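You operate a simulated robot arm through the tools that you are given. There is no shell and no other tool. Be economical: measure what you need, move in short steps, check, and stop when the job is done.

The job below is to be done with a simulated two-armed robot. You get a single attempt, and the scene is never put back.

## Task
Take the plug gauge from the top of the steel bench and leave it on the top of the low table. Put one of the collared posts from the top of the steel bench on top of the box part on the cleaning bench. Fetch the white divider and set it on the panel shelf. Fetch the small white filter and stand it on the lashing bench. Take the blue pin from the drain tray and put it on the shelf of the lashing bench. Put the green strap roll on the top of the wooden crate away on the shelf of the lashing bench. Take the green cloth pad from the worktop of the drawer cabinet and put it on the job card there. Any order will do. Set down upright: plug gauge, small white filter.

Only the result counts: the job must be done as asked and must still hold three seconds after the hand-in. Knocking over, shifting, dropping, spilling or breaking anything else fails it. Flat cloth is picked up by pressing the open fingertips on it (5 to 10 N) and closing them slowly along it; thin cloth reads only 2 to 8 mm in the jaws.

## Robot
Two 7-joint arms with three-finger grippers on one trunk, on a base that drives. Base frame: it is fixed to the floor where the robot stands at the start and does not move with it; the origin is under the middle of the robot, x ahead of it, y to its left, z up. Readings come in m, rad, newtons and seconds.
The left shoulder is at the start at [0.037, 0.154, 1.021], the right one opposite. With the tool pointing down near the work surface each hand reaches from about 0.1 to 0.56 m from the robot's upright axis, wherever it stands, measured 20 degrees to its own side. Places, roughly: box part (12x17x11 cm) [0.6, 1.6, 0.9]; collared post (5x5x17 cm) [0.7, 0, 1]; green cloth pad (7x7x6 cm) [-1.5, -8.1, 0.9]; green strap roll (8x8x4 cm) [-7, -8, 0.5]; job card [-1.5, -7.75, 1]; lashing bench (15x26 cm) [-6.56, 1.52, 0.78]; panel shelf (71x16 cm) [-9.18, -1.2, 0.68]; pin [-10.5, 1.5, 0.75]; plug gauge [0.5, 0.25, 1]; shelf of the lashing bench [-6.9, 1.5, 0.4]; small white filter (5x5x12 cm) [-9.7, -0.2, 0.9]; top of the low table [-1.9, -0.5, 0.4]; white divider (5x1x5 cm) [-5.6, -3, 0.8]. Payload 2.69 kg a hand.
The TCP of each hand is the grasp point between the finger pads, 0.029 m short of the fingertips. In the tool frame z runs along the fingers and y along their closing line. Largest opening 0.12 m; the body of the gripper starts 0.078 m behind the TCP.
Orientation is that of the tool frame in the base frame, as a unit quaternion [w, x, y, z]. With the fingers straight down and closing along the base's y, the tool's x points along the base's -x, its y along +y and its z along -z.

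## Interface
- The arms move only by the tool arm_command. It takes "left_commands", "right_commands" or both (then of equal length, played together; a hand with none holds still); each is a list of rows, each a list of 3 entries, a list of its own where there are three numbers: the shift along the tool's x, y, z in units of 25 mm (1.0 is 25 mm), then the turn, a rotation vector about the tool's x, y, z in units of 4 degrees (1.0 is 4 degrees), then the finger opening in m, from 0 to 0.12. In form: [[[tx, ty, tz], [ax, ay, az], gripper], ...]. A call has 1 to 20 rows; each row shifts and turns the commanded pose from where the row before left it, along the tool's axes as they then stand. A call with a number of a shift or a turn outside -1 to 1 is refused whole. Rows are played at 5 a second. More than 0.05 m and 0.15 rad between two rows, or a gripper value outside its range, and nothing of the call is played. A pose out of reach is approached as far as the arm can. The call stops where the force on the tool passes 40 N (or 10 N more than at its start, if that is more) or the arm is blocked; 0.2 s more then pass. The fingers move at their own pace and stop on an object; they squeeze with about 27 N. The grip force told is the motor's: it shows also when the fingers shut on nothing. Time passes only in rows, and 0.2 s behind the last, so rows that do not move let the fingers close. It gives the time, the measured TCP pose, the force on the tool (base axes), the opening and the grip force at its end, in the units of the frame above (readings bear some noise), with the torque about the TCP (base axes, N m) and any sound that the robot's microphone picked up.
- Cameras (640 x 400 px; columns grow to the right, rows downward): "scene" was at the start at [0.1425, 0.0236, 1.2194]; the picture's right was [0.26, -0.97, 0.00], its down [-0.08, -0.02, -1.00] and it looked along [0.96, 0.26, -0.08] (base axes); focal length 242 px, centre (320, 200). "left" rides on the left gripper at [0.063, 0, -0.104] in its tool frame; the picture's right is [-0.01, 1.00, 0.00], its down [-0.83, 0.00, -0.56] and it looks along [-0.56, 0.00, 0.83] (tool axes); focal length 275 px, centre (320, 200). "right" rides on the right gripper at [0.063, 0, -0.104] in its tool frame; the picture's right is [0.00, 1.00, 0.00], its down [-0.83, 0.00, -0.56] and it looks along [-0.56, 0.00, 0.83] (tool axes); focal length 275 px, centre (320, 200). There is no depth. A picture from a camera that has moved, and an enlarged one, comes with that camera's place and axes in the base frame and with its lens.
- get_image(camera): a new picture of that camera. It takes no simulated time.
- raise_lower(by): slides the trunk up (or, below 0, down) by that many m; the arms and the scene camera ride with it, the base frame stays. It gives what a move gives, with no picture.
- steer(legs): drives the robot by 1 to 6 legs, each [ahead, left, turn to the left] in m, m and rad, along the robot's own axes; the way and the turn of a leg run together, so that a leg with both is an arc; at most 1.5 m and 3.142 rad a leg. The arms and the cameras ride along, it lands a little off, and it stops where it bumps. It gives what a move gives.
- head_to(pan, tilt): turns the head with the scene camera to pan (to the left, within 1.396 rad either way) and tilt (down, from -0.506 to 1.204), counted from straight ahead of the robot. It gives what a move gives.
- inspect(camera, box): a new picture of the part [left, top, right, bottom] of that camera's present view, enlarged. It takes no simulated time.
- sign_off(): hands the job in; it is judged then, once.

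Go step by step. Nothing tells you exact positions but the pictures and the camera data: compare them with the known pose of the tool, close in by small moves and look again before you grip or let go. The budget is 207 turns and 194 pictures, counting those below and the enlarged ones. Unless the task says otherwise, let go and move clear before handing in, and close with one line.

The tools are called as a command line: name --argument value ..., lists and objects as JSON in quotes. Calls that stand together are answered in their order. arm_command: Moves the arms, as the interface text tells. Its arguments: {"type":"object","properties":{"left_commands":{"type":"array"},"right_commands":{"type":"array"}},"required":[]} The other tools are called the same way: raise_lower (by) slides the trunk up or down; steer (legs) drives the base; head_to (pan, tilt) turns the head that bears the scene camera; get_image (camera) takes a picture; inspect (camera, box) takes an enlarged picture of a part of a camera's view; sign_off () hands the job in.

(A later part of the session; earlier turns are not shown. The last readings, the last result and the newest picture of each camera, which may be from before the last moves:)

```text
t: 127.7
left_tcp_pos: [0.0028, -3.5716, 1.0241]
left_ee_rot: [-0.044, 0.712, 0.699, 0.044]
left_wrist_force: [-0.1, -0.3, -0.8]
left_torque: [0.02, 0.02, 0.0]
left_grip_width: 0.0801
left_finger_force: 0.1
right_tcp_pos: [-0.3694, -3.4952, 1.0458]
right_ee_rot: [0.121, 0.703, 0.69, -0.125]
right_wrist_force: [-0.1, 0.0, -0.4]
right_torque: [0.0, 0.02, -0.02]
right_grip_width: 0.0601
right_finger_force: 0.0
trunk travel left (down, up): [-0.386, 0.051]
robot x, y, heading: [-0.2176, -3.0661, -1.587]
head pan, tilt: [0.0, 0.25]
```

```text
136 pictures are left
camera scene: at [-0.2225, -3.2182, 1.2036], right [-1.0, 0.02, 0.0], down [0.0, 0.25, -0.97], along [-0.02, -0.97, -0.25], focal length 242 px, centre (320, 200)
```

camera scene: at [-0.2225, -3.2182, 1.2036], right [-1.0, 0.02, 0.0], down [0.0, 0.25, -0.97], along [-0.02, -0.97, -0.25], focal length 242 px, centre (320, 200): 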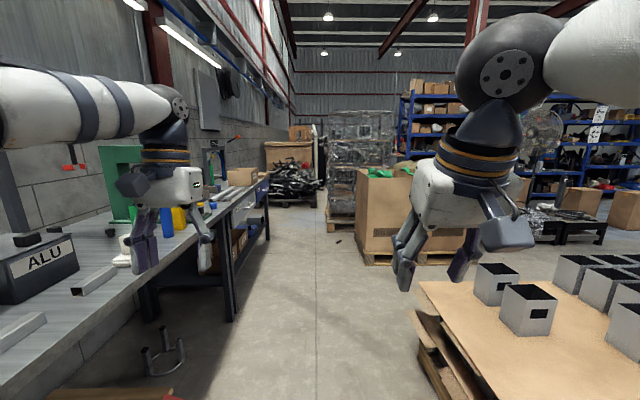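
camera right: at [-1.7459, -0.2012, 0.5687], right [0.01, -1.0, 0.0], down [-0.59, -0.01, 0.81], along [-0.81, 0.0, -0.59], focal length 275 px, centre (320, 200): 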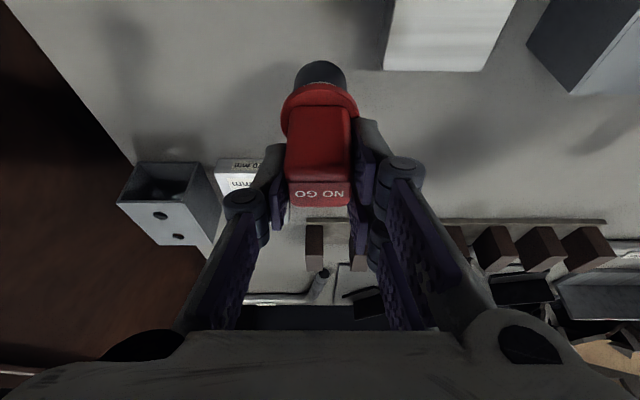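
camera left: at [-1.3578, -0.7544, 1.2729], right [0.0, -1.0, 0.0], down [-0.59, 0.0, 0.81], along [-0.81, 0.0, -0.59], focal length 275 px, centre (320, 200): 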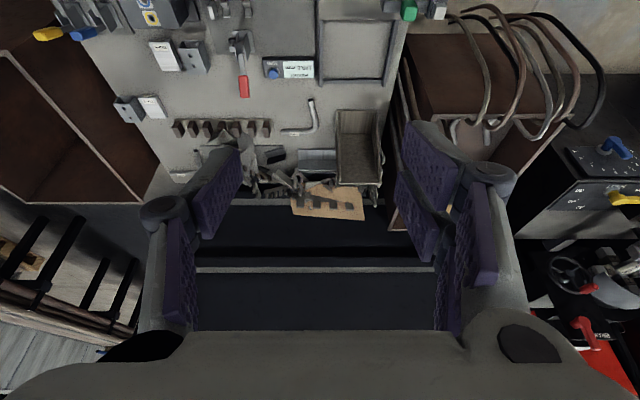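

steer --legs '[[0.5, -0.1, 0.015], [1.4, 0, 0], [0.4, 0, 0]]'

head_to --pan -0.4 --tilt 0.2

get_image --camera "scene"

```text
t: 139.4
left_tcp_pos: [-0.137, -5.8687, 1.0257]
left_ee_rot: [-0.043, 0.716, 0.695, 0.043]
left_wrist_force: [0.7, -0.1, -0.5]
left_torque: [0.04, 0.04, 0.03]
left_grip_width: 0.0801
left_finger_force: 0.0
right_tcp_pos: [-0.5071, -5.7879, 1.0461]
right_ee_rot: [0.121, 0.707, 0.685, -0.126]
right_wrist_force: [0.4, -0.6, -0.3]
right_torque: [0.02, 0.02, 0.0]
right_grip_width: 0.06
right_finger_force: 0.0
trunk travel left (down, up): [-0.386, 0.051]
robot x, y, heading: [-0.3486, -5.3643, -1.6]
head pan, tilt: [0.0, 0.25]
```

```text
t: 140.2
left_tcp_pos: [-0.1362, -5.8688, 1.0242]
left_ee_rot: [-0.043, 0.716, 0.695, 0.043]
left_wrist_force: [0.0, 0.5, -0.3]
left_torque: [-0.01, 0.03, -0.01]
left_grip_width: 0.0801
left_finger_force: 0.0
right_tcp_pos: [-0.5056, -5.7877, 1.0486]
right_ee_rot: [0.121, 0.707, 0.685, -0.126]
right_wrist_force: [-0.2, 0.4, 0.5]
right_torque: [0.0, 0.03, -0.01]
right_grip_width: 0.0601
right_finger_force: 0.1
trunk travel left (down, up): [-0.386, 0.051]
robot x, y, heading: [-0.3471, -5.365, -1.599]
head pan, tilt: [-0.4, 0.201]
```

```text
135 pictures are left
camera scene: at [-0.3931, -5.504, 1.2082], right [-0.91, 0.42, 0.0], down [0.08, 0.18, -0.98], along [-0.41, -0.89, -0.2], focal length 242 px, centre (320, 200)
```

scene: 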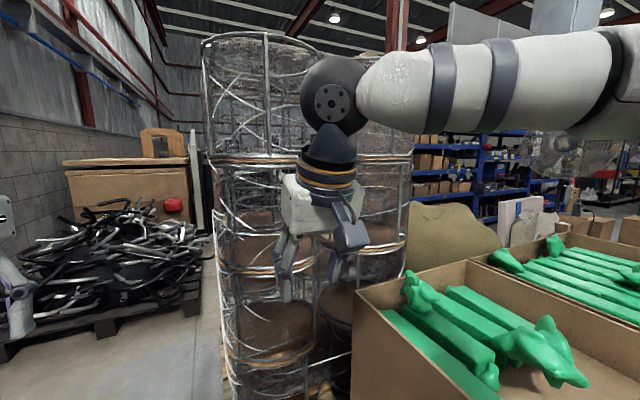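

head_to --pan -1.2 --tilt 0.2

get_image --camera "scene"

head_to --pan 0.1 --tilt 0.4

get_image --camera "scene"

```text
t: 141.4
left_tcp_pos: [-0.1366, -5.8694, 1.0251]
left_ee_rot: [-0.042, 0.716, 0.695, 0.043]
left_wrist_force: [-0.1, 0.4, 0.7]
left_torque: [0.01, -0.04, 0.0]
left_grip_width: 0.0801
left_finger_force: 0.1
right_tcp_pos: [-0.508, -5.7878, 1.047]
right_ee_rot: [0.121, 0.708, 0.685, -0.126]
right_wrist_force: [0.9, 0.3, -0.2]
right_torque: [-0.01, -0.01, -0.01]
right_grip_width: 0.0601
right_finger_force: 0.1
trunk travel left (down, up): [-0.386, 0.051]
robot x, y, heading: [-0.3501, -5.3656, -1.601]
head pan, tilt: [-1.201, 0.201]
```

```text
134 pictures are left
camera scene: at [-0.4421, -5.4503, 1.2082], right [-0.33, 0.94, 0.0], down [0.19, 0.07, -0.98], along [-0.92, -0.33, -0.2], focal length 242 px, centre (320, 200)
```

scene: 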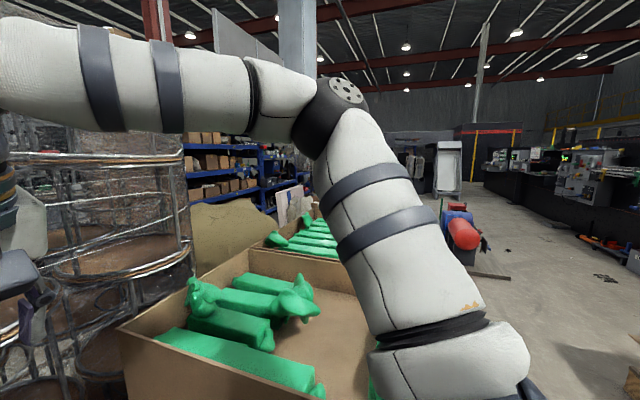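

```text
t: 142.8
left_tcp_pos: [-0.135, -5.8689, 1.0253]
left_ee_rot: [-0.043, 0.717, 0.695, 0.042]
left_wrist_force: [0.2, -0.5, 0.0]
left_torque: [0.02, -0.01, 0.01]
left_grip_width: 0.0802
left_finger_force: 0.0
right_tcp_pos: [-0.5067, -5.7879, 1.0467]
right_ee_rot: [0.121, 0.707, 0.685, -0.126]
right_wrist_force: [0.2, -0.1, 0.5]
right_torque: [-0.02, -0.02, 0.03]
right_grip_width: 0.0602
right_finger_force: 0.1
trunk travel left (down, up): [-0.386, 0.051]
robot x, y, heading: [-0.3521, -5.3633, -1.603]
head pan, tilt: [0.099, 0.4]
```

```text
133 pictures are left
camera scene: at [-0.348, -5.5117, 1.1897], right [-1.0, -0.07, 0.0], down [-0.03, 0.39, -0.92], along [0.06, -0.92, -0.39], focal length 242 px, centre (320, 200)
```

scene: 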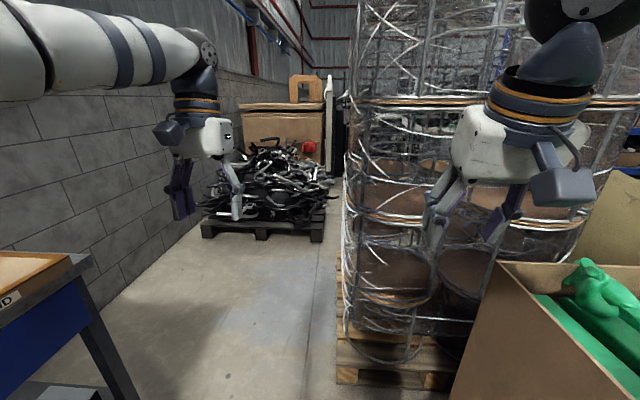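

The way is blocked by pallets here; the cabinet lies behind the drums. I'll back up and go round via the west side.

steer --legs '[[-0.5, 0, 0.03], [-1.3, 0, 0], [-1.2, 0, 0], [0, 0, -1.571]]'

head_to --pan 0.3 --tilt 0.25

get_image --camera "scene"

```text
t: 161.4
left_tcp_pos: [-0.8482, -2.5843, 1.0254]
left_ee_rot: [-0.001, 0.998, 0.005, 0.06]
left_wrist_force: [-0.1, -1.3, 0.2]
left_torque: [-0.03, 0.01, -0.01]
left_grip_width: 0.0799
left_finger_force: 0.0
right_tcp_pos: [-0.7826, -2.2111, 1.0466]
right_ee_rot: [-0.001, 0.985, 0.004, -0.175]
right_wrist_force: [0.1, 0.5, 0.5]
right_torque: [0.02, 0.0, 0.01]
right_grip_width: 0.0601
right_finger_force: 0.1
trunk travel left (down, up): [-0.386, 0.051]
robot x, y, heading: [-0.353, -2.3479, -3.129]
head pan, tilt: [0.099, 0.4]
```

```text
t: 162.2
left_tcp_pos: [-0.8487, -2.5834, 1.024]
left_ee_rot: [-0.001, 0.998, 0.006, 0.06]
left_wrist_force: [0.9, -0.2, -0.4]
left_torque: [0.01, 0.01, -0.02]
left_grip_width: 0.0799
left_finger_force: 0.0
right_tcp_pos: [-0.7822, -2.2103, 1.0472]
right_ee_rot: [0.001, 0.985, 0.005, -0.174]
right_wrist_force: [-1.4, -1.5, 0.1]
right_torque: [0.0, -0.01, 0.02]
right_grip_width: 0.0601
right_finger_force: 0.0
trunk travel left (down, up): [-0.386, 0.051]
robot x, y, heading: [-0.3542, -2.349, -3.128]
head pan, tilt: [0.3, 0.25]
```

```text
132 pictures are left
camera scene: at [-0.4988, -2.3788, 1.2036], right [-0.3, 0.95, 0.0], down [0.24, 0.08, -0.97], along [-0.92, -0.29, -0.25], focal length 242 px, centre (320, 200)
```

scene: 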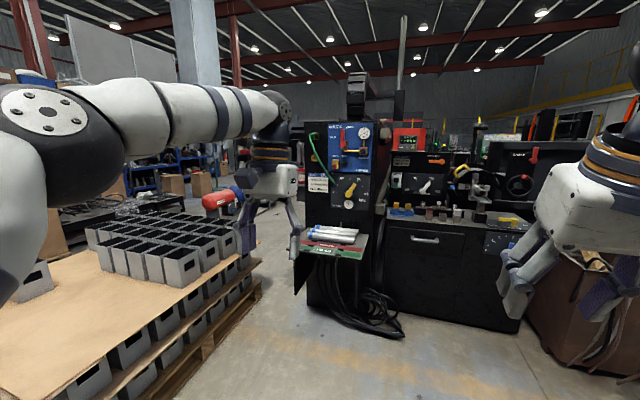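

That side passage is too narrow. The open route west is the corridor at y≈1, so I'll do the western jobs first and reach the cabinet from there.

steer --legs '[[-0.07, -0.3, 0], [0, -1.4, -0.012], [0, -1.3, 0], [0, -0.42, 0], [1.3, 0, 0]]'

head_to --pan 0.0 --tilt 0.25

get_image --camera "scene"

```text
t: 194.7
left_tcp_pos: [-2.0997, 0.8015, 1.0244]
left_ee_rot: [-0.001, 0.998, 0.006, 0.061]
left_wrist_force: [-0.4, 0.8, -0.2]
left_torque: [0.0, -0.03, 0.01]
left_grip_width: 0.0803
left_finger_force: 0.0
right_tcp_pos: [-2.0353, 1.174, 1.0475]
right_ee_rot: [0.0, 0.985, 0.004, -0.175]
right_wrist_force: [0.8, 0.1, -0.3]
right_torque: [0.04, 0.01, 0.01]
right_grip_width: 0.0599
right_finger_force: 0.0
trunk travel left (down, up): [-0.386, 0.051]
robot x, y, heading: [-1.6039, 1.0341, -3.128]
head pan, tilt: [0.3, 0.25]
```

```text
t: 195.5
left_tcp_pos: [-2.1003, 0.8, 1.0242]
left_ee_rot: [-0.002, 0.998, 0.007, 0.06]
left_wrist_force: [1.1, 0.2, -0.9]
left_torque: [0.0, -0.03, 0.03]
left_grip_width: 0.0802
left_finger_force: 0.1
right_tcp_pos: [-2.0343, 1.1744, 1.0475]
right_ee_rot: [0.0, 0.985, 0.005, -0.175]
right_wrist_force: [0.6, -0.6, 0.4]
right_torque: [-0.01, -0.01, 0.01]
right_grip_width: 0.0602
right_finger_force: 0.1
trunk travel left (down, up): [-0.386, 0.051]
robot x, y, heading: [-1.6035, 1.0366, -3.128]
head pan, tilt: [0.0, 0.25]
```

```text
131 pictures are left
camera scene: at [-1.7549, 1.0338, 1.2037], right [-0.01, 1.0, 0.0], down [0.25, 0.0, -0.97], along [-0.97, -0.01, -0.25], focal length 242 px, centre (320, 200)
```

scene: 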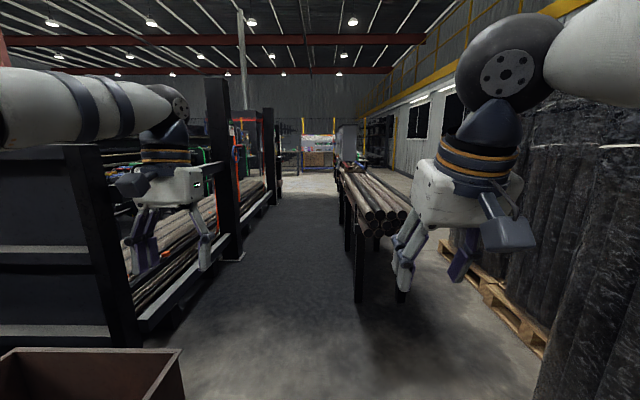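

steer --legs '[[0.6, 0.32, -0.013], [1.4, 0, 0], [1.4, 0, 0], [0.6, 0, 0]]'

get_image --camera "scene"

```text
t: 198.8
left_tcp_pos: [-2.6348, 0.5805, 1.0234]
left_ee_rot: [-0.001, 0.998, 0.006, 0.062]
left_wrist_force: [0.0, -0.3, 0.0]
left_torque: [-0.01, -0.01, -0.01]
left_grip_width: 0.0798
left_finger_force: 0.0
right_tcp_pos: [-2.5683, 0.9539, 1.0459]
right_ee_rot: [0.0, 0.985, 0.005, -0.175]
right_wrist_force: [-0.8, -0.1, -0.2]
right_torque: [0.01, -0.07, -0.02]
right_grip_width: 0.0599
right_finger_force: 0.1
trunk travel left (down, up): [-0.386, 0.051]
robot x, y, heading: [-2.1353, 0.8151, -3.131]
head pan, tilt: [0.0, 0.25]
stopped in leg 1: the robot was blocked; the commanded pose is now the measured one
```

```text
130 pictures are left
camera scene: at [-2.2895, 0.8136, 1.2034], right [-0.01, 1.0, 0.0], down [0.25, 0.0, -0.97], along [-0.97, -0.01, -0.25], focal length 242 px, centre (320, 200)
```

scene: 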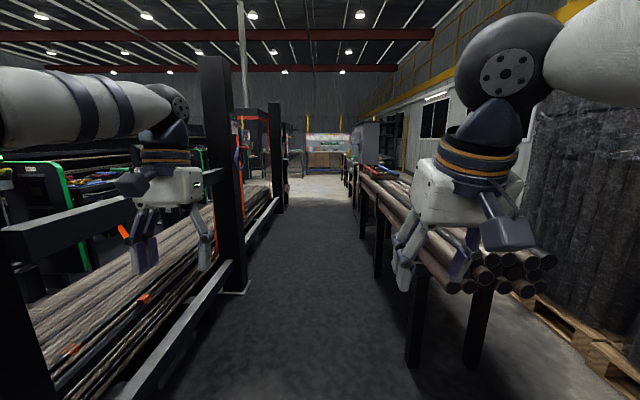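

Bumped something at my left (the bin corner). Shifting right a bit and going on.

steer --legs '[[0, -0.1, 0]]'

head_to --pan 1.39 --tilt 0.9

get_image --camera "scene"

```text
t: 200.2
left_tcp_pos: [-2.6344, 0.6803, 1.0247]
left_ee_rot: [-0.001, 0.998, 0.006, 0.061]
left_wrist_force: [0.3, 0.0, 0.1]
left_torque: [0.01, 0.01, -0.02]
left_grip_width: 0.0799
left_finger_force: 0.1
right_tcp_pos: [-2.5672, 1.0518, 1.0467]
right_ee_rot: [0.0, 0.984, 0.005, -0.175]
right_wrist_force: [0.6, 0.0, -0.1]
right_torque: [-0.01, 0.03, 0.01]
right_grip_width: 0.06
right_finger_force: 0.1
trunk travel left (down, up): [-0.386, 0.051]
robot x, y, heading: [-2.1394, 0.9155, -3.129]
head pan, tilt: [0.0, 0.25]
```

```text
t: 201.7
left_tcp_pos: [-2.6342, 0.6783, 1.0249]
left_ee_rot: [-0.002, 0.998, 0.006, 0.061]
left_wrist_force: [-0.5, 0.4, 0.2]
left_torque: [-0.01, 0.05, 0.0]
left_grip_width: 0.0802
left_finger_force: 0.0
right_tcp_pos: [-2.5707, 1.0525, 1.0466]
right_ee_rot: [0.0, 0.984, 0.005, -0.176]
right_wrist_force: [1.1, 0.1, -0.1]
right_torque: [-0.03, 0.0, -0.03]
right_grip_width: 0.0601
right_finger_force: 0.2
trunk travel left (down, up): [-0.386, 0.051]
robot x, y, heading: [-2.1378, 0.9112, -3.129]
head pan, tilt: [1.389, 0.901]
```

```text
129 pictures are left
camera scene: at [-2.2088, 0.8387, 1.1467], right [-0.99, 0.17, 0.0], down [0.13, 0.77, -0.62], along [-0.11, -0.61, -0.78], focal length 242 px, centre (320, 200)
```

scene: 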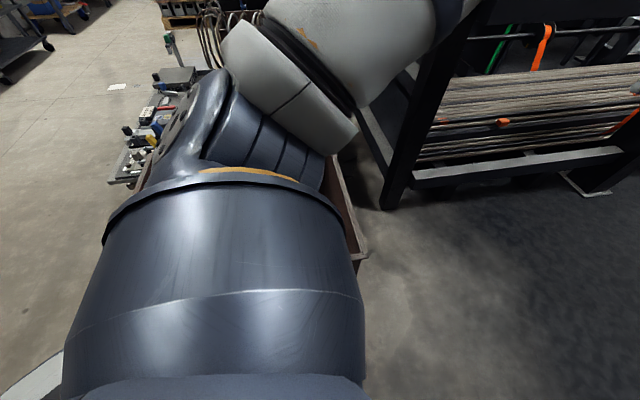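

steer --legs '[[0.7, 0, -0.012], [0.6, 0.2, 0], [1.4, 0, 0], [0.8, 0, 0]]'

head_to --pan 0.0 --tilt 0.25

get_image --camera "scene"

```text
t: 219.1
left_tcp_pos: [-6.1152, 0.442, 1.0245]
left_ee_rot: [-0.002, 0.998, 0.007, 0.06]
left_wrist_force: [-0.8, -0.5, 0.5]
left_torque: [0.01, 0.01, 0.01]
left_grip_width: 0.0802
left_finger_force: 0.1
right_tcp_pos: [-6.052, 0.8148, 1.0465]
right_ee_rot: [0.0, 0.984, 0.007, -0.175]
right_wrist_force: [-0.4, 0.1, 0.5]
right_torque: [0.0, -0.01, -0.01]
right_grip_width: 0.0599
right_finger_force: 0.0
trunk travel left (down, up): [-0.386, 0.051]
robot x, y, heading: [-5.618, 0.6769, -3.122]
head pan, tilt: [1.389, 0.901]
```

```text
t: 220.6
left_tcp_pos: [-6.1162, 0.4438, 1.0243]
left_ee_rot: [-0.001, 0.998, 0.007, 0.06]
left_wrist_force: [0.0, -0.5, 1.9]
left_torque: [0.02, -0.02, 0.01]
left_grip_width: 0.0801
left_finger_force: 0.0
right_tcp_pos: [-6.0523, 0.8163, 1.0464]
right_ee_rot: [0.0, 0.984, 0.007, -0.176]
right_wrist_force: [-0.2, -0.3, 0.7]
right_torque: [-0.01, 0.0, 0.0]
right_grip_width: 0.06
right_finger_force: 0.0
trunk travel left (down, up): [-0.386, 0.051]
robot x, y, heading: [-5.6214, 0.6809, -3.13]
head pan, tilt: [0.0, 0.25]
```

```text
128 pictures are left
camera scene: at [-5.7721, 0.6769, 1.2036], right [-0.01, 1.0, 0.0], down [0.25, 0.0, -0.97], along [-0.97, -0.01, -0.25], focal length 242 px, centre (320, 200)
```

scene: 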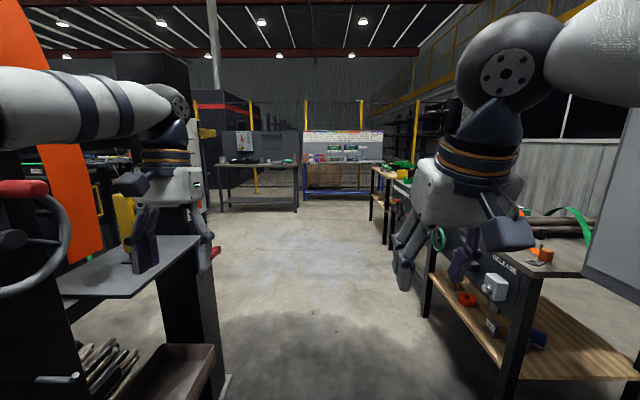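

The lashing bench is on my right (wooden lower shelf). Continuing west to find the filter and the drain tray.

steer --legs '[[1.4, 0, 0], [1.2, 0.3, 0]]'

head_to --pan 0.2 --tilt 0.3

get_image --camera "scene"

head_to --pan -0.7 --tilt 0.3

get_image --camera "scene"

```text
t: 233.5
left_tcp_pos: [-8.7013, 0.0472, 1.0251]
left_ee_rot: [-0.002, 0.998, 0.028, 0.06]
left_wrist_force: [-0.6, 0.7, 0.1]
left_torque: [0.02, -0.02, 0.02]
left_grip_width: 0.08
left_finger_force: 0.0
right_tcp_pos: [-8.6532, 0.4231, 1.047]
right_ee_rot: [0.004, 0.984, 0.027, -0.175]
right_wrist_force: [0.5, -0.1, -0.2]
right_torque: [0.01, -0.02, 0.04]
right_grip_width: 0.06
right_finger_force: 0.0
trunk travel left (down, up): [-0.386, 0.051]
robot x, y, heading: [-8.2169, 0.2996, -3.087]
head pan, tilt: [0.0, 0.25]
```

```text
t: 234.2
left_tcp_pos: [-8.7023, 0.048, 1.0243]
left_ee_rot: [-0.003, 0.998, 0.028, 0.06]
left_wrist_force: [0.1, -0.2, 0.1]
left_torque: [0.01, -0.02, -0.02]
left_grip_width: 0.0801
left_finger_force: 0.1
right_tcp_pos: [-8.6535, 0.4223, 1.0478]
right_ee_rot: [0.004, 0.984, 0.027, -0.175]
right_wrist_force: [-0.5, 0.4, 0.6]
right_torque: [0.03, 0.02, 0.0]
right_grip_width: 0.0597
right_finger_force: 0.0
trunk travel left (down, up): [-0.386, 0.051]
robot x, y, heading: [-8.2178, 0.3005, -3.086]
head pan, tilt: [0.201, 0.3]
```

```text
127 pictures are left
camera scene: at [-8.3646, 0.2771, 1.199], right [-0.25, 0.97, 0.0], down [0.29, 0.07, -0.96], along [-0.92, -0.24, -0.3], focal length 242 px, centre (320, 200)
```

scene: 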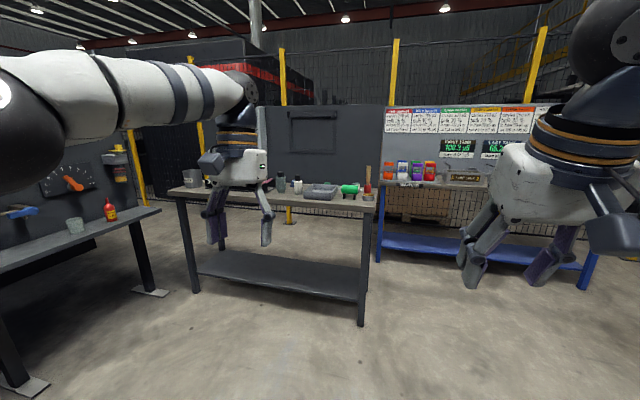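

```text
t: 235.4
left_tcp_pos: [-8.7016, 0.047, 1.0247]
left_ee_rot: [-0.003, 0.998, 0.029, 0.061]
left_wrist_force: [0.4, 0.2, -0.4]
left_torque: [0.02, 0.01, 0.0]
left_grip_width: 0.0799
left_finger_force: 0.1
right_tcp_pos: [-8.6534, 0.4232, 1.047]
right_ee_rot: [0.004, 0.984, 0.027, -0.175]
right_wrist_force: [0.2, -0.1, 0.0]
right_torque: [0.0, -0.04, -0.02]
right_grip_width: 0.0603
right_finger_force: 0.1
trunk travel left (down, up): [-0.386, 0.051]
robot x, y, heading: [-8.2193, 0.3029, -3.084]
head pan, tilt: [-0.7, 0.3]
```

```text
126 pictures are left
camera scene: at [-8.349, 0.3567, 1.1989], right [0.6, 0.8, 0.0], down [0.24, -0.18, -0.96], along [-0.76, 0.57, -0.3], focal length 242 px, centre (320, 200)
```

scene: 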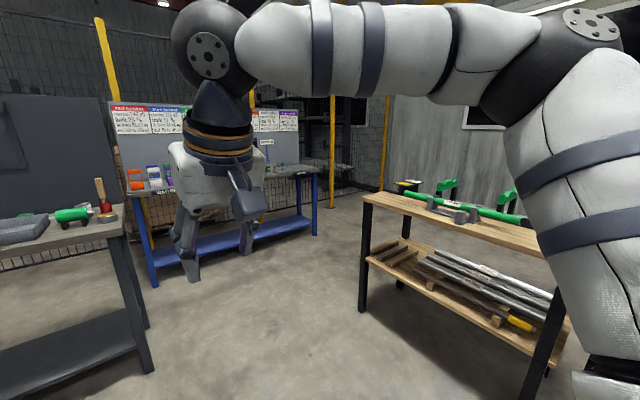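

inspect --camera "scene" --box '[220, 140, 340, 215]'

steer --legs '[[0.6, 0.2, -0.055]]'

head_to --pan 0.1 --tilt 0.45

get_image --camera "scene"

```text
5.33 times, centred on (280, 178) of scene
camera zoom: at [-8.349, 0.3567, 1.1989], right [0.6, 0.8, 0.0], down [0.24, -0.18, -0.96], along [-0.76, 0.57, -0.3], focal length 1291 px, centre (533, 320)
```

zoom: 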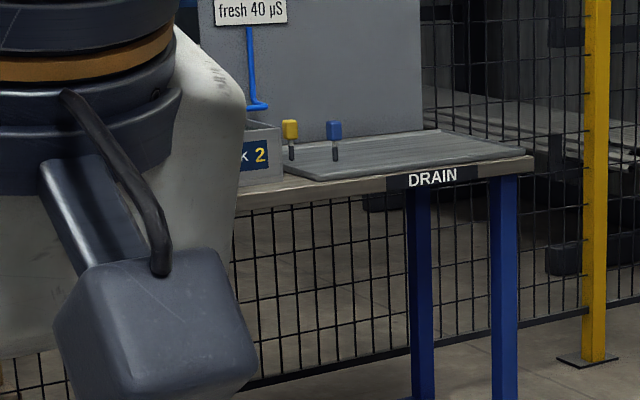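

```text
t: 239.0
left_tcp_pos: [-9.3167, -0.1419, 1.0242]
left_ee_rot: [-0.001, 0.998, -0.001, 0.06]
left_wrist_force: [-0.1, -0.5, -0.1]
left_torque: [0.02, 0.0, 0.02]
left_grip_width: 0.08
left_finger_force: 0.1
right_tcp_pos: [-9.2461, 0.2299, 1.0457]
right_ee_rot: [-0.001, 0.985, -0.001, -0.175]
right_wrist_force: [-0.4, -1.0, 0.1]
right_torque: [0.0, -0.01, 0.0]
right_grip_width: 0.0599
right_finger_force: 0.1
trunk travel left (down, up): [-0.386, 0.051]
robot x, y, heading: [-8.8196, 0.0845, 3.14]
head pan, tilt: [-0.7, 0.3]
```

```text
t: 240.1
left_tcp_pos: [-9.3168, -0.1421, 1.0256]
left_ee_rot: [-0.001, 0.998, -0.001, 0.06]
left_wrist_force: [0.2, -0.4, 0.4]
left_torque: [0.01, -0.01, 0.05]
left_grip_width: 0.0801
left_finger_force: 0.0
right_tcp_pos: [-9.246, 0.2307, 1.0465]
right_ee_rot: [-0.001, 0.985, -0.001, -0.175]
right_wrist_force: [-0.2, 0.3, -0.7]
right_torque: [-0.02, -0.01, -0.01]
right_grip_width: 0.0596
right_finger_force: 0.1
trunk travel left (down, up): [-0.386, 0.051]
robot x, y, heading: [-8.8166, 0.086, 3.141]
head pan, tilt: [0.099, 0.45]
```

```text
124 pictures are left
camera scene: at [-8.9666, 0.0771, 1.185], right [-0.1, 1.0, 0.0], down [0.43, 0.04, -0.9], along [-0.9, -0.09, -0.44], focal length 242 px, centre (320, 200)
```

scene: 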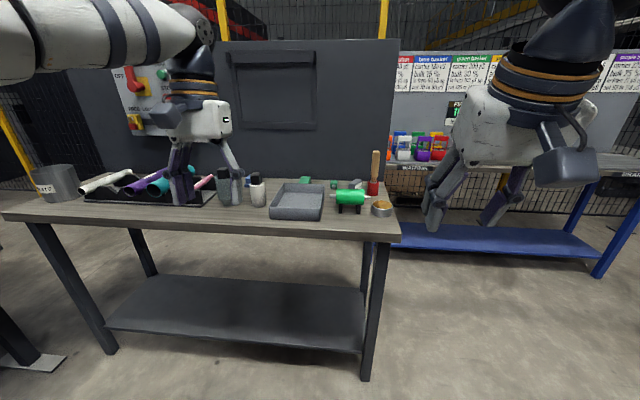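

The small white filter is the white bottle at about (-9.63, -0.18). I'll tuck the left hand back, then move up to the bench.

arm_command --left_commands '[[[1, 0, -0.8], [0, 0, 0], 0.08], [[1, 0, -0.8], [0, 0, 0], 0.08], [[1, 0, -0.8], [0, 0, 0], 0.08], [[1, 0, -0.8], [0, 0, 0], 0.08], [[1, 0, -0.8], [0, 0, 0], 0.08]]'

steer --legs '[[0.28, 0.3, 0]]'

head_to --pan 0.0 --tilt 0.6

get_image --camera "scene"

get_image --camera "right"

```text
t: 241.3
left_tcp_pos: [-9.2067, -0.1447, 1.1304]
left_ee_rot: [0.0, 0.998, 0.0, 0.06]
left_wrist_force: [0.4, -0.7, 0.1]
left_torque: [0.0, 0.0, 0.0]
left_grip_width: 0.0802
left_finger_force: 0.0
left hand out of reach, approached as far as the arm can: row 5
right_tcp_pos: [-9.2465, 0.229, 1.0463]
right_ee_rot: [-0.001, 0.984, -0.001, -0.176]
right_wrist_force: [0.9, 0.1, -0.1]
right_torque: [-0.03, 0.01, 0.0]
right_grip_width: 0.06
right_finger_force: 0.0
trunk travel left (down, up): [-0.386, 0.051]
robot x, y, heading: [-8.8167, 0.0888, 3.138]
head pan, tilt: [0.099, 0.45]
```

```text
t: 244.2
left_tcp_pos: [-9.4925, -0.4379, 1.1285]
left_ee_rot: [0.0, 0.998, -0.004, 0.06]
left_wrist_force: [0.3, -0.5, 0.0]
left_torque: [0.03, -0.03, -0.01]
left_grip_width: 0.0799
left_finger_force: 0.0
right_tcp_pos: [-9.5279, -0.0653, 1.0467]
right_ee_rot: [-0.002, 0.984, -0.005, -0.176]
right_wrist_force: [-0.6, 1.2, -0.2]
right_torque: [0.05, 0.01, -0.01]
right_grip_width: 0.06
right_finger_force: 0.0
trunk travel left (down, up): [-0.386, 0.051]
robot x, y, heading: [-9.0989, -0.2104, 3.132]
head pan, tilt: [0.099, 0.45]
```

```text
t: 244.9
left_tcp_pos: [-9.4932, -0.4375, 1.1301]
left_ee_rot: [-0.001, 0.998, -0.005, 0.06]
left_wrist_force: [0.3, 0.4, -0.4]
left_torque: [-0.01, -0.01, -0.01]
left_grip_width: 0.0799
left_finger_force: 0.1
right_tcp_pos: [-9.5273, -0.0664, 1.0472]
right_ee_rot: [-0.002, 0.984, -0.005, -0.176]
right_wrist_force: [0.7, -0.3, -0.3]
right_torque: [-0.02, 0.0, 0.0]
right_grip_width: 0.0598
right_finger_force: 0.0
trunk travel left (down, up): [-0.386, 0.051]
robot x, y, heading: [-9.097, -0.2098, 3.133]
head pan, tilt: [0.0, 0.6]
```

```text
123 pictures are left
camera scene: at [-9.2471, -0.2109, 1.1715], right [0.01, 1.0, 0.0], down [0.56, -0.01, -0.83], along [-0.83, 0.01, -0.56], focal length 242 px, centre (320, 200)
```

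scene: 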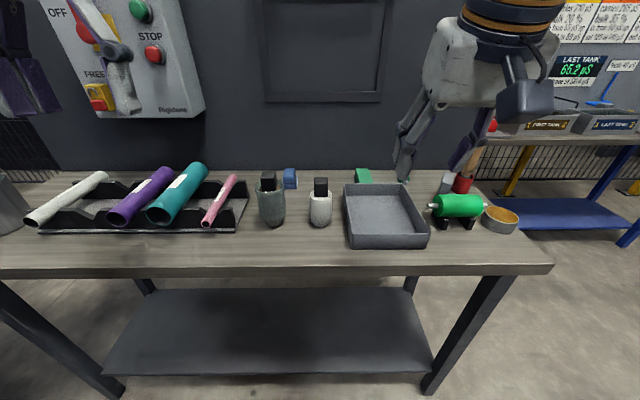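

```text
122 pictures are left
camera right: at [-9.4339, -0.0655, 1.1242], right [-0.01, -1.0, 0.0], down [-0.59, 0.0, 0.81], along [-0.81, 0.01, -0.59], focal length 275 px, centre (320, 200)
```

right: 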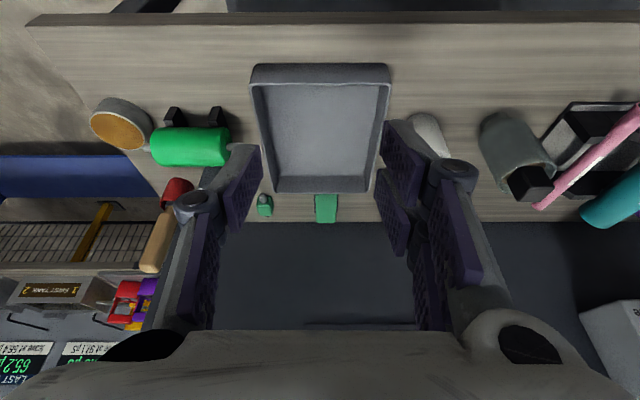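

arm_command --right_commands '[[[-0.52, 0.93, 0.38], [0, 0, 0], 0.085], [[-0.52, 0.93, 0.38], [0, 0, 0], 0.085], [[-0.52, 0.93, 0.38], [0, 0, 0], 0.085], [[-0.52, 0.93, 0.38], [0, 0, 0], 0.085], [[-0.52, 0.93, 0.38], [0, 0, 0], 0.085], [[-0.52, 0.93, 0.38], [0, 0, 0], 0.085]]'

get_image --camera "right"

get_image --camera "scene"

```text
t: 246.3
left_tcp_pos: [-9.4923, -0.4388, 1.1302]
left_ee_rot: [-0.001, 0.998, -0.005, 0.06]
left_wrist_force: [-0.2, 0.7, 0.2]
left_torque: [-0.03, 0.01, 0.0]
left_grip_width: 0.0802
left_finger_force: 0.0
right_tcp_pos: [-9.6233, -0.2036, 1.0204]
right_ee_rot: [-0.001, 0.984, -0.006, -0.175]
right_wrist_force: [-0.5, -0.9, 0.7]
right_torque: [0.03, 0.01, -0.04]
right_grip_width: 0.085
right_finger_force: 0.0
trunk travel left (down, up): [-0.386, 0.051]
robot x, y, heading: [-9.1004, -0.2089, 3.134]
head pan, tilt: [0.0, 0.6]
```

```text
121 pictures are left
camera right: at [-9.529, -0.2039, 1.0961], right [-0.01, -1.0, 0.0], down [-0.59, 0.0, 0.81], along [-0.81, 0.01, -0.59], focal length 275 px, centre (320, 200)
```

right: 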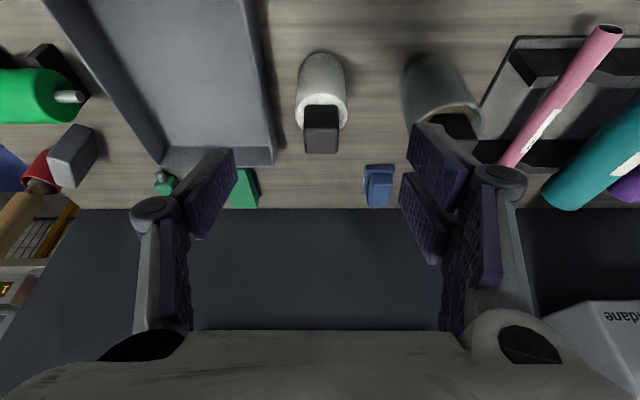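

```text
120 pictures are left
camera scene: at [-9.2475, -0.2114, 1.1714], right [0.01, 1.0, 0.0], down [0.57, -0.01, -0.82], along [-0.82, 0.01, -0.57], focal length 242 px, centre (320, 200)
```

scene: 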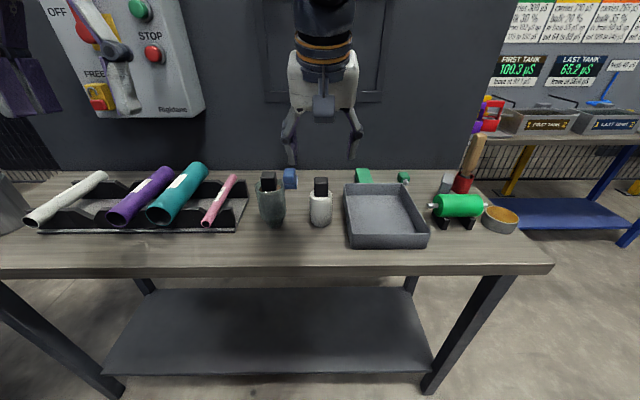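

arm_command --right_commands '[[[-0.63, 0, 0], [0, 0, 0], 0.085], [[0, 0, 1], [0, 0, 0], 0.085], [[0, 0, 1], [0, 0, 0], 0.085], [[0, 0, 1], [0, 0, 0], 0.085], [[0, 0, 1], [0, 0, 0], 0.085]]'

get_image --camera "right"

inspect --camera "scene" --box '[220, 90, 420, 260]'

```text
t: 247.5
left_tcp_pos: [-9.4932, -0.4382, 1.1302]
left_ee_rot: [-0.001, 0.998, -0.005, 0.06]
left_wrist_force: [-0.4, 0.3, -0.1]
left_torque: [-0.01, 0.0, 0.01]
left_grip_width: 0.0799
left_finger_force: 0.1
right_tcp_pos: [-9.6736, -0.2013, 0.9321]
right_ee_rot: [-0.001, 0.984, -0.005, -0.176]
right_wrist_force: [-0.4, 0.5, -0.3]
right_torque: [0.01, 0.0, -0.03]
right_grip_width: 0.085
right_finger_force: 0.0
trunk travel left (down, up): [-0.386, 0.051]
robot x, y, heading: [-9.1003, -0.2123, 3.125]
head pan, tilt: [0.0, 0.6]
```

```text
119 pictures are left
camera right: at [-9.5785, -0.202, 1.0086], right [-0.01, -1.0, 0.0], down [-0.59, 0.0, 0.81], along [-0.81, 0.01, -0.59], focal length 275 px, centre (320, 200)
```

right: 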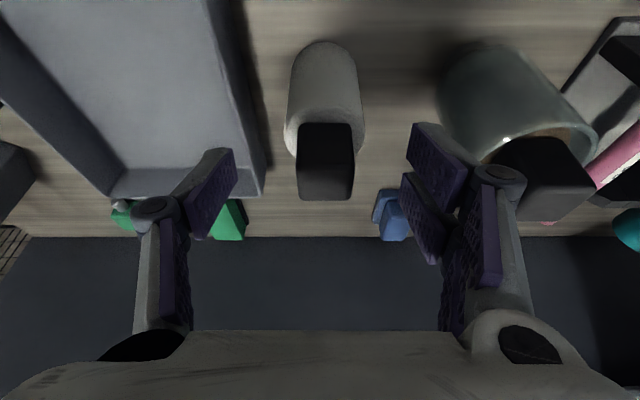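

```text
2.35 times, centred on (320, 175) of scene
camera zoom: at [-9.2475, -0.2109, 1.1714], right [0.01, 1.0, 0.0], down [0.57, -0.01, -0.82], along [-0.82, 0.01, -0.57], focal length 569 px, centre (320, 259)
```

zoom: 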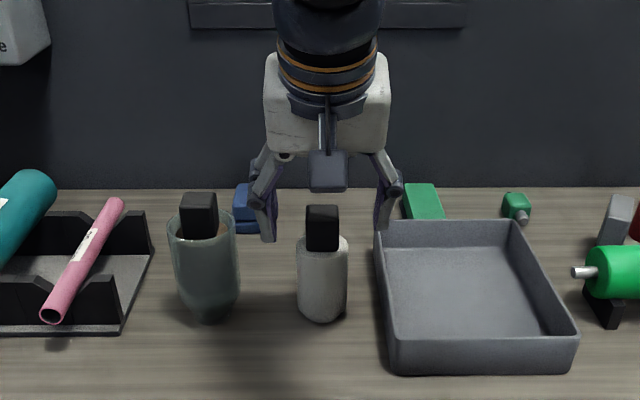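

arm_command --right_commands '[[[0.1, 0.19, 0], [0, 0, 0], 0.068], [[0, 0, 0.9], [0, 0, 0], 0.068], [[0, 0, 0.9], [0, 0, 0], 0.068], [[0, 0, 0.97], [0, 0, 0], 0.068]]'

get_image --camera "right"

inspect --camera "scene" --box '[220, 90, 420, 260]'

```text
t: 248.5
left_tcp_pos: [-9.4931, -0.4387, 1.1307]
left_ee_rot: [-0.001, 0.998, -0.005, 0.06]
left_wrist_force: [-0.1, 0.9, 0.7]
left_torque: [-0.03, 0.03, 0.03]
left_grip_width: 0.08
left_finger_force: 0.0
right_tcp_pos: [-9.6926, -0.2065, 0.8657]
right_ee_rot: [-0.001, 0.985, -0.005, -0.175]
right_wrist_force: [-0.1, 0.1, 0.0]
right_torque: [0.01, -0.03, 0.01]
right_grip_width: 0.068
right_finger_force: 0.2
trunk travel left (down, up): [-0.386, 0.051]
robot x, y, heading: [-9.0999, -0.2148, 3.131]
head pan, tilt: [0.0, 0.6]
```

```text
117 pictures are left
camera right: at [-9.5982, -0.208, 0.9429], right [-0.01, -1.0, 0.0], down [-0.59, 0.0, 0.81], along [-0.81, 0.01, -0.59], focal length 275 px, centre (320, 200)
```

right: 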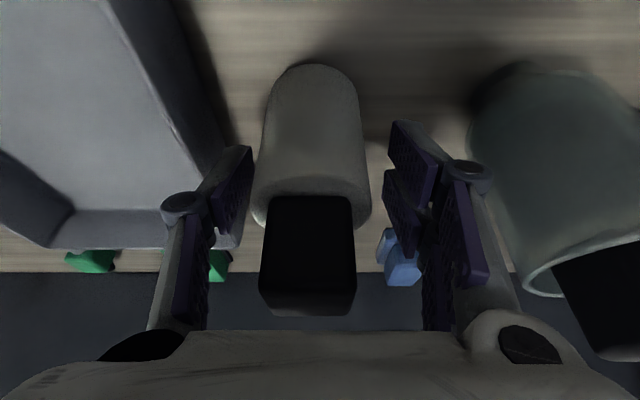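

```text
2.35 times, centred on (320, 175) of scene
camera zoom: at [-9.2475, -0.2109, 1.1714], right [0.01, 1.0, 0.0], down [0.57, -0.01, -0.82], along [-0.82, 0.01, -0.57], focal length 569 px, centre (320, 259)
```

zoom: 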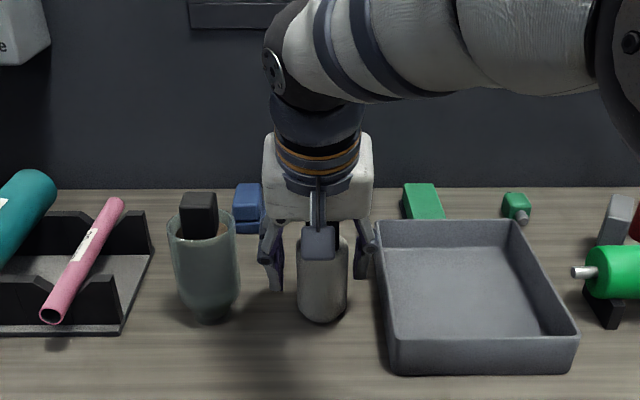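

arm_command --right_commands '[[[0, -0.14, 0.1], [0, 0, 0], 0.068], [[0, 0, 0], [0, 0, 0], 0.0], [[0, 0, 0], [0, 0, 0], 0.0], [[0, 0, 0], [0, 0, 0], 0.0]]'

arm_command --right_commands '[[[-0.34, 0, -0.94], [0, 0, 0], 0.0], [[-0.34, 0, -0.94], [0, 0, 0], 0.0], [[-0.34, 0, -0.94], [0, 0, 0], 0.0], [[-0.34, 0, -0.94], [0, 0, 0], 0.0], [[-0.34, 0, -0.94], [0, 0, 0], 0.0], [[-0.34, 0, -0.94], [0, 0, 0], 0.0]]'

get_image --camera "scene"

```text
t: 249.5
left_tcp_pos: [-9.4929, -0.4373, 1.1304]
left_ee_rot: [-0.001, 0.998, -0.005, 0.06]
left_wrist_force: [-0.5, 0.1, -0.4]
left_torque: [-0.04, 0.0, 0.02]
left_grip_width: 0.0797
left_finger_force: 0.0
right_tcp_pos: [-9.6928, -0.2033, 0.8642]
right_ee_rot: [-0.001, 0.984, -0.005, -0.176]
right_wrist_force: [-0.4, 0.1, 0.2]
right_torque: [0.0, -0.02, -0.03]
right_grip_width: 0.0472
right_finger_force: 27.0
trunk travel left (down, up): [-0.386, 0.051]
robot x, y, heading: [-9.0976, -0.2136, 3.131]
head pan, tilt: [0.0, 0.6]
```

```text
t: 250.9
left_tcp_pos: [-9.4927, -0.4399, 1.1289]
left_ee_rot: [0.0, 0.998, -0.005, 0.062]
left_wrist_force: [0.0, 0.2, -0.2]
left_torque: [0.0, 0.01, 0.0]
left_grip_width: 0.0798
left_finger_force: 0.0
right_tcp_pos: [-9.6932, -0.2037, 1.0122]
right_ee_rot: [-0.002, 0.985, -0.006, -0.174]
right_wrist_force: [-0.3, 0.8, -1.0]
right_torque: [0.01, -0.02, 0.04]
right_grip_width: 0.0467
right_finger_force: 26.9
trunk travel left (down, up): [-0.386, 0.051]
robot x, y, heading: [-9.0986, -0.2155, 3.128]
head pan, tilt: [0.0, 0.6]
```

```text
115 pictures are left
camera scene: at [-9.2475, -0.2109, 1.1713], right [0.01, 1.0, 0.0], down [0.57, -0.01, -0.82], along [-0.82, 0.01, -0.57], focal length 242 px, centre (320, 200)
```

scene: 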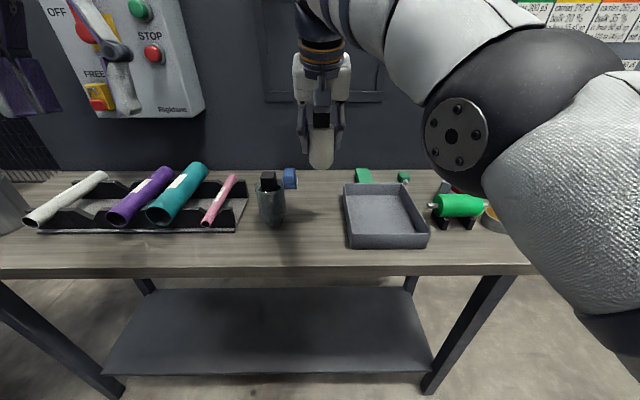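

Filter held. Retracting and moving to the drain-tray table for the blue pin.

arm_command --right_commands '[[[0.94, -0.4, -0.34], [0, 0, 0], 0.0], [[0.94, -0.4, -0.34], [0, 0, 0], 0.0], [[0.94, -0.4, -0.34], [0, 0, 0], 0.0], [[0.94, -0.4, -0.34], [0, 0, 0], 0.0], [[0.94, -0.4, -0.34], [0, 0, 0], 0.0], [[0.94, -0.4, -0.34], [0, 0, 0], 0.0], [[0.94, -0.4, -0.34], [0, 0, 0], 0.0], [[0.94, -0.4, -0.34], [0, 0, 0], 0.0]]'

steer --legs '[[-0.4, 0, 0.01], [0, -1.4, 0]]'

head_to --pan 0.1 --tilt 0.35

get_image --camera "scene"

```text
t: 252.7
left_tcp_pos: [-9.4925, -0.439, 1.1308]
left_ee_rot: [-0.001, 0.998, -0.005, 0.061]
left_wrist_force: [0.3, 0.2, 1.0]
left_torque: [0.0, -0.02, -0.01]
left_grip_width: 0.0799
left_finger_force: 0.0
right_tcp_pos: [-9.4938, -0.1257, 1.0147]
right_ee_rot: [-0.001, 0.985, -0.005, -0.175]
right_wrist_force: [-0.7, -0.3, -0.3]
right_torque: [0.01, 0.03, 0.01]
right_grip_width: 0.0466
right_finger_force: 27.2
trunk travel left (down, up): [-0.386, 0.051]
robot x, y, heading: [-9.1026, -0.2083, 3.135]
head pan, tilt: [0.0, 0.6]
```

```text
t: 265.8
left_tcp_pos: [-9.0652, 0.9679, 1.1299]
left_ee_rot: [0.0, 0.998, -0.01, 0.061]
left_wrist_force: [-0.2, -0.1, -0.1]
left_torque: [0.0, 0.0, 0.01]
left_grip_width: 0.0799
left_finger_force: 0.1
right_tcp_pos: [-9.0626, 1.2787, 1.0135]
right_ee_rot: [-0.004, 0.984, -0.011, -0.176]
right_wrist_force: [-0.3, -0.8, -1.2]
right_torque: [0.01, -0.03, 0.0]
right_grip_width: 0.0464
right_finger_force: 27.1
trunk travel left (down, up): [-0.386, 0.051]
robot x, y, heading: [-8.6706, 1.1869, 3.118]
head pan, tilt: [0.0, 0.6]
```

```text
t: 266.6
left_tcp_pos: [-9.0645, 0.9671, 1.1306]
left_ee_rot: [0.0, 0.998, -0.01, 0.061]
left_wrist_force: [0.4, -0.1, -1.0]
left_torque: [-0.01, -0.04, 0.01]
left_grip_width: 0.0799
left_finger_force: 0.0
right_tcp_pos: [-9.0626, 1.2784, 1.0135]
right_ee_rot: [-0.002, 0.984, -0.011, -0.175]
right_wrist_force: [0.0, 0.5, -1.4]
right_torque: [0.03, 0.01, 0.01]
right_grip_width: 0.047
right_finger_force: 27.2
trunk travel left (down, up): [-0.386, 0.051]
robot x, y, heading: [-8.6728, 1.1916, 3.12]
head pan, tilt: [0.099, 0.351]
```

```text
114 pictures are left
camera scene: at [-8.8215, 1.1821, 1.1941], right [-0.08, 1.0, 0.0], down [0.34, 0.03, -0.94], along [-0.94, -0.07, -0.34], focal length 242 px, centre (320, 200)
```

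scene: 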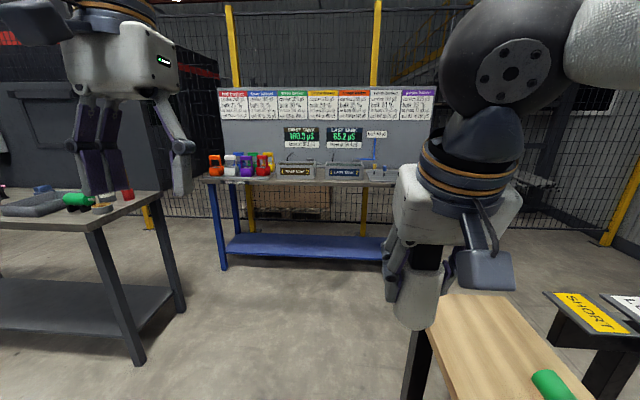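

steer --legs '[[1.2, 0.05, 0.02], [0, -0.35, 0]]'

head_to --pan 0.1 --tilt 0.5

get_image --camera "scene"

get_image --camera "left"

```text
t: 269.5
left_tcp_pos: [-9.4778, 0.9528, 1.1282]
left_ee_rot: [0.001, 0.998, -0.009, 0.061]
left_wrist_force: [0.0, 0.0, 1.3]
left_torque: [-0.02, 0.08, 0.02]
left_grip_width: 0.0803
left_finger_force: 0.1
right_tcp_pos: [-9.4749, 1.2659, 1.0138]
right_ee_rot: [-0.003, 0.984, -0.011, -0.175]
right_wrist_force: [0.0, -0.9, -0.9]
right_torque: [-0.06, 0.07, -0.03]
right_grip_width: 0.047
right_finger_force: 26.9
trunk travel left (down, up): [-0.386, 0.051]
robot x, y, heading: [-9.0841, 1.174, 3.121]
head pan, tilt: [0.099, 0.351]
stopped in leg 1: the robot was blocked; the commanded pose is now the measured one
```

```text
t: 270.2
left_tcp_pos: [-9.4802, 0.9532, 1.1273]
left_ee_rot: [0.0, 0.998, -0.009, 0.063]
left_wrist_force: [-0.1, -0.4, -0.3]
left_torque: [0.02, 0.01, 0.03]
left_grip_width: 0.0802
left_finger_force: 0.1
right_tcp_pos: [-9.4777, 1.2663, 1.0141]
right_ee_rot: [-0.003, 0.985, -0.01, -0.174]
right_wrist_force: [0.5, -0.2, -0.4]
right_torque: [-0.02, -0.01, -0.02]
right_grip_width: 0.0467
right_finger_force: 27.1
trunk travel left (down, up): [-0.386, 0.051]
robot x, y, heading: [-9.0815, 1.1756, 3.123]
head pan, tilt: [0.099, 0.499]
```

```text
113 pictures are left
camera scene: at [-9.2334, 1.1692, 1.1806], right [-0.08, 1.0, 0.0], down [0.48, 0.04, -0.88], along [-0.88, -0.07, -0.48], focal length 242 px, centre (320, 200)
```

scene: 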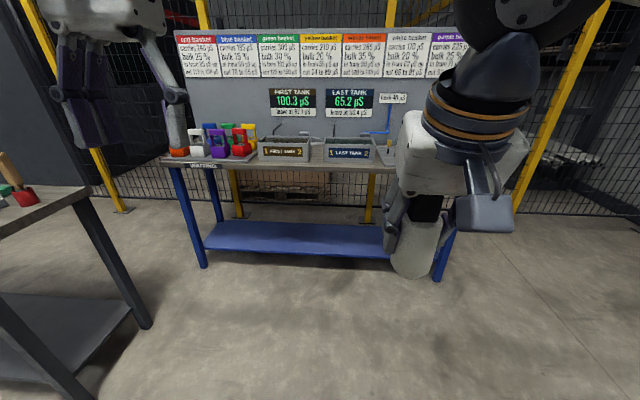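

```text
112 pictures are left
camera left: at [-9.4304, 0.9522, 1.2393], right [-0.02, -1.0, 0.0], down [-0.89, 0.02, 0.45], along [-0.45, 0.01, -0.89], focal length 275 px, centre (320, 200)
```

left: 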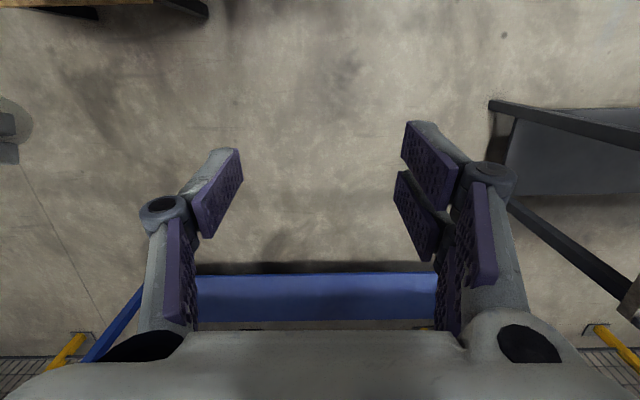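

Clipped the wooden bench's end at my right. Shifting left, passing it, then moving right in front of the drain table.

steer --legs '[[-0.04, 0, 0], [0, 0.22, 0.018], [0.85, 0, 0], [0, -0.45, 0]]'

get_image --camera "scene"

head_to --pan -1.39 --tilt 0.6

get_image --camera "scene"

```text
t: 280.7
left_tcp_pos: [-10.2732, 1.1685, 1.1276]
left_ee_rot: [-0.001, 0.998, 0.012, 0.063]
left_wrist_force: [0.7, 1.2, -0.1]
left_torque: [0.01, -0.04, -0.03]
left_grip_width: 0.0799
left_finger_force: 0.0
right_tcp_pos: [-10.2846, 1.4815, 1.0131]
right_ee_rot: [0.001, 0.985, 0.009, -0.174]
right_wrist_force: [-0.4, -0.6, -0.2]
right_torque: [-0.03, 0.0, -0.02]
right_grip_width: 0.0466
right_finger_force: 27.1
trunk travel left (down, up): [-0.386, 0.051]
robot x, y, heading: [-9.8912, 1.4102, -3.119]
head pan, tilt: [0.099, 0.499]
```

```text
111 pictures are left
camera scene: at [-10.036, 1.3946, 1.1805], right [-0.12, 0.99, 0.0], down [0.48, 0.06, -0.88], along [-0.87, -0.11, -0.48], focal length 242 px, centre (320, 200)
```

scene: 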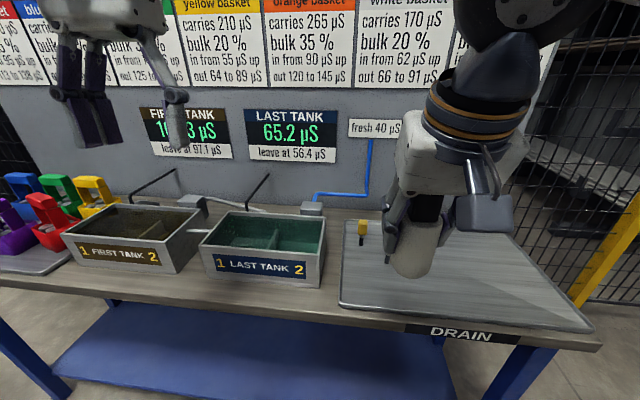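

```text
t: 282.3
left_tcp_pos: [-10.2724, 1.1671, 1.1279]
left_ee_rot: [-0.001, 0.998, 0.012, 0.063]
left_wrist_force: [-0.4, -0.3, -0.6]
left_torque: [0.02, 0.01, 0.0]
left_grip_width: 0.0799
left_finger_force: 0.0
right_tcp_pos: [-10.2829, 1.4817, 1.0129]
right_ee_rot: [0.001, 0.985, 0.01, -0.173]
right_wrist_force: [-0.1, 0.9, -1.0]
right_torque: [-0.02, 0.03, 0.02]
right_grip_width: 0.0468
right_finger_force: 27.4
trunk travel left (down, up): [-0.386, 0.051]
robot x, y, heading: [-9.8865, 1.4061, -3.123]
head pan, tilt: [-1.389, 0.6]
```

```text
110 pictures are left
camera scene: at [-9.9636, 1.4919, 1.1714], right [0.98, 0.2, 0.0], down [0.11, -0.55, -0.83], along [-0.17, 0.81, -0.56], focal length 242 px, centre (320, 200)
```

scene: 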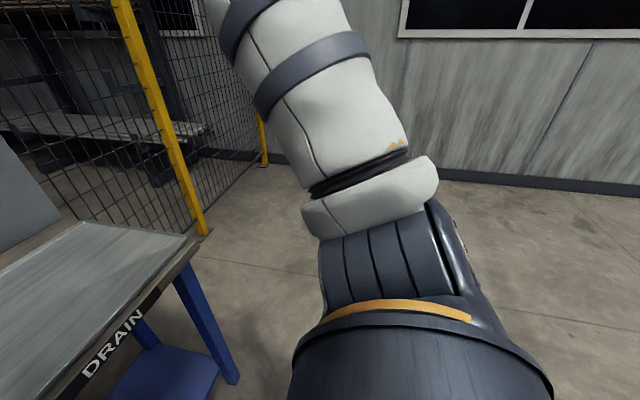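

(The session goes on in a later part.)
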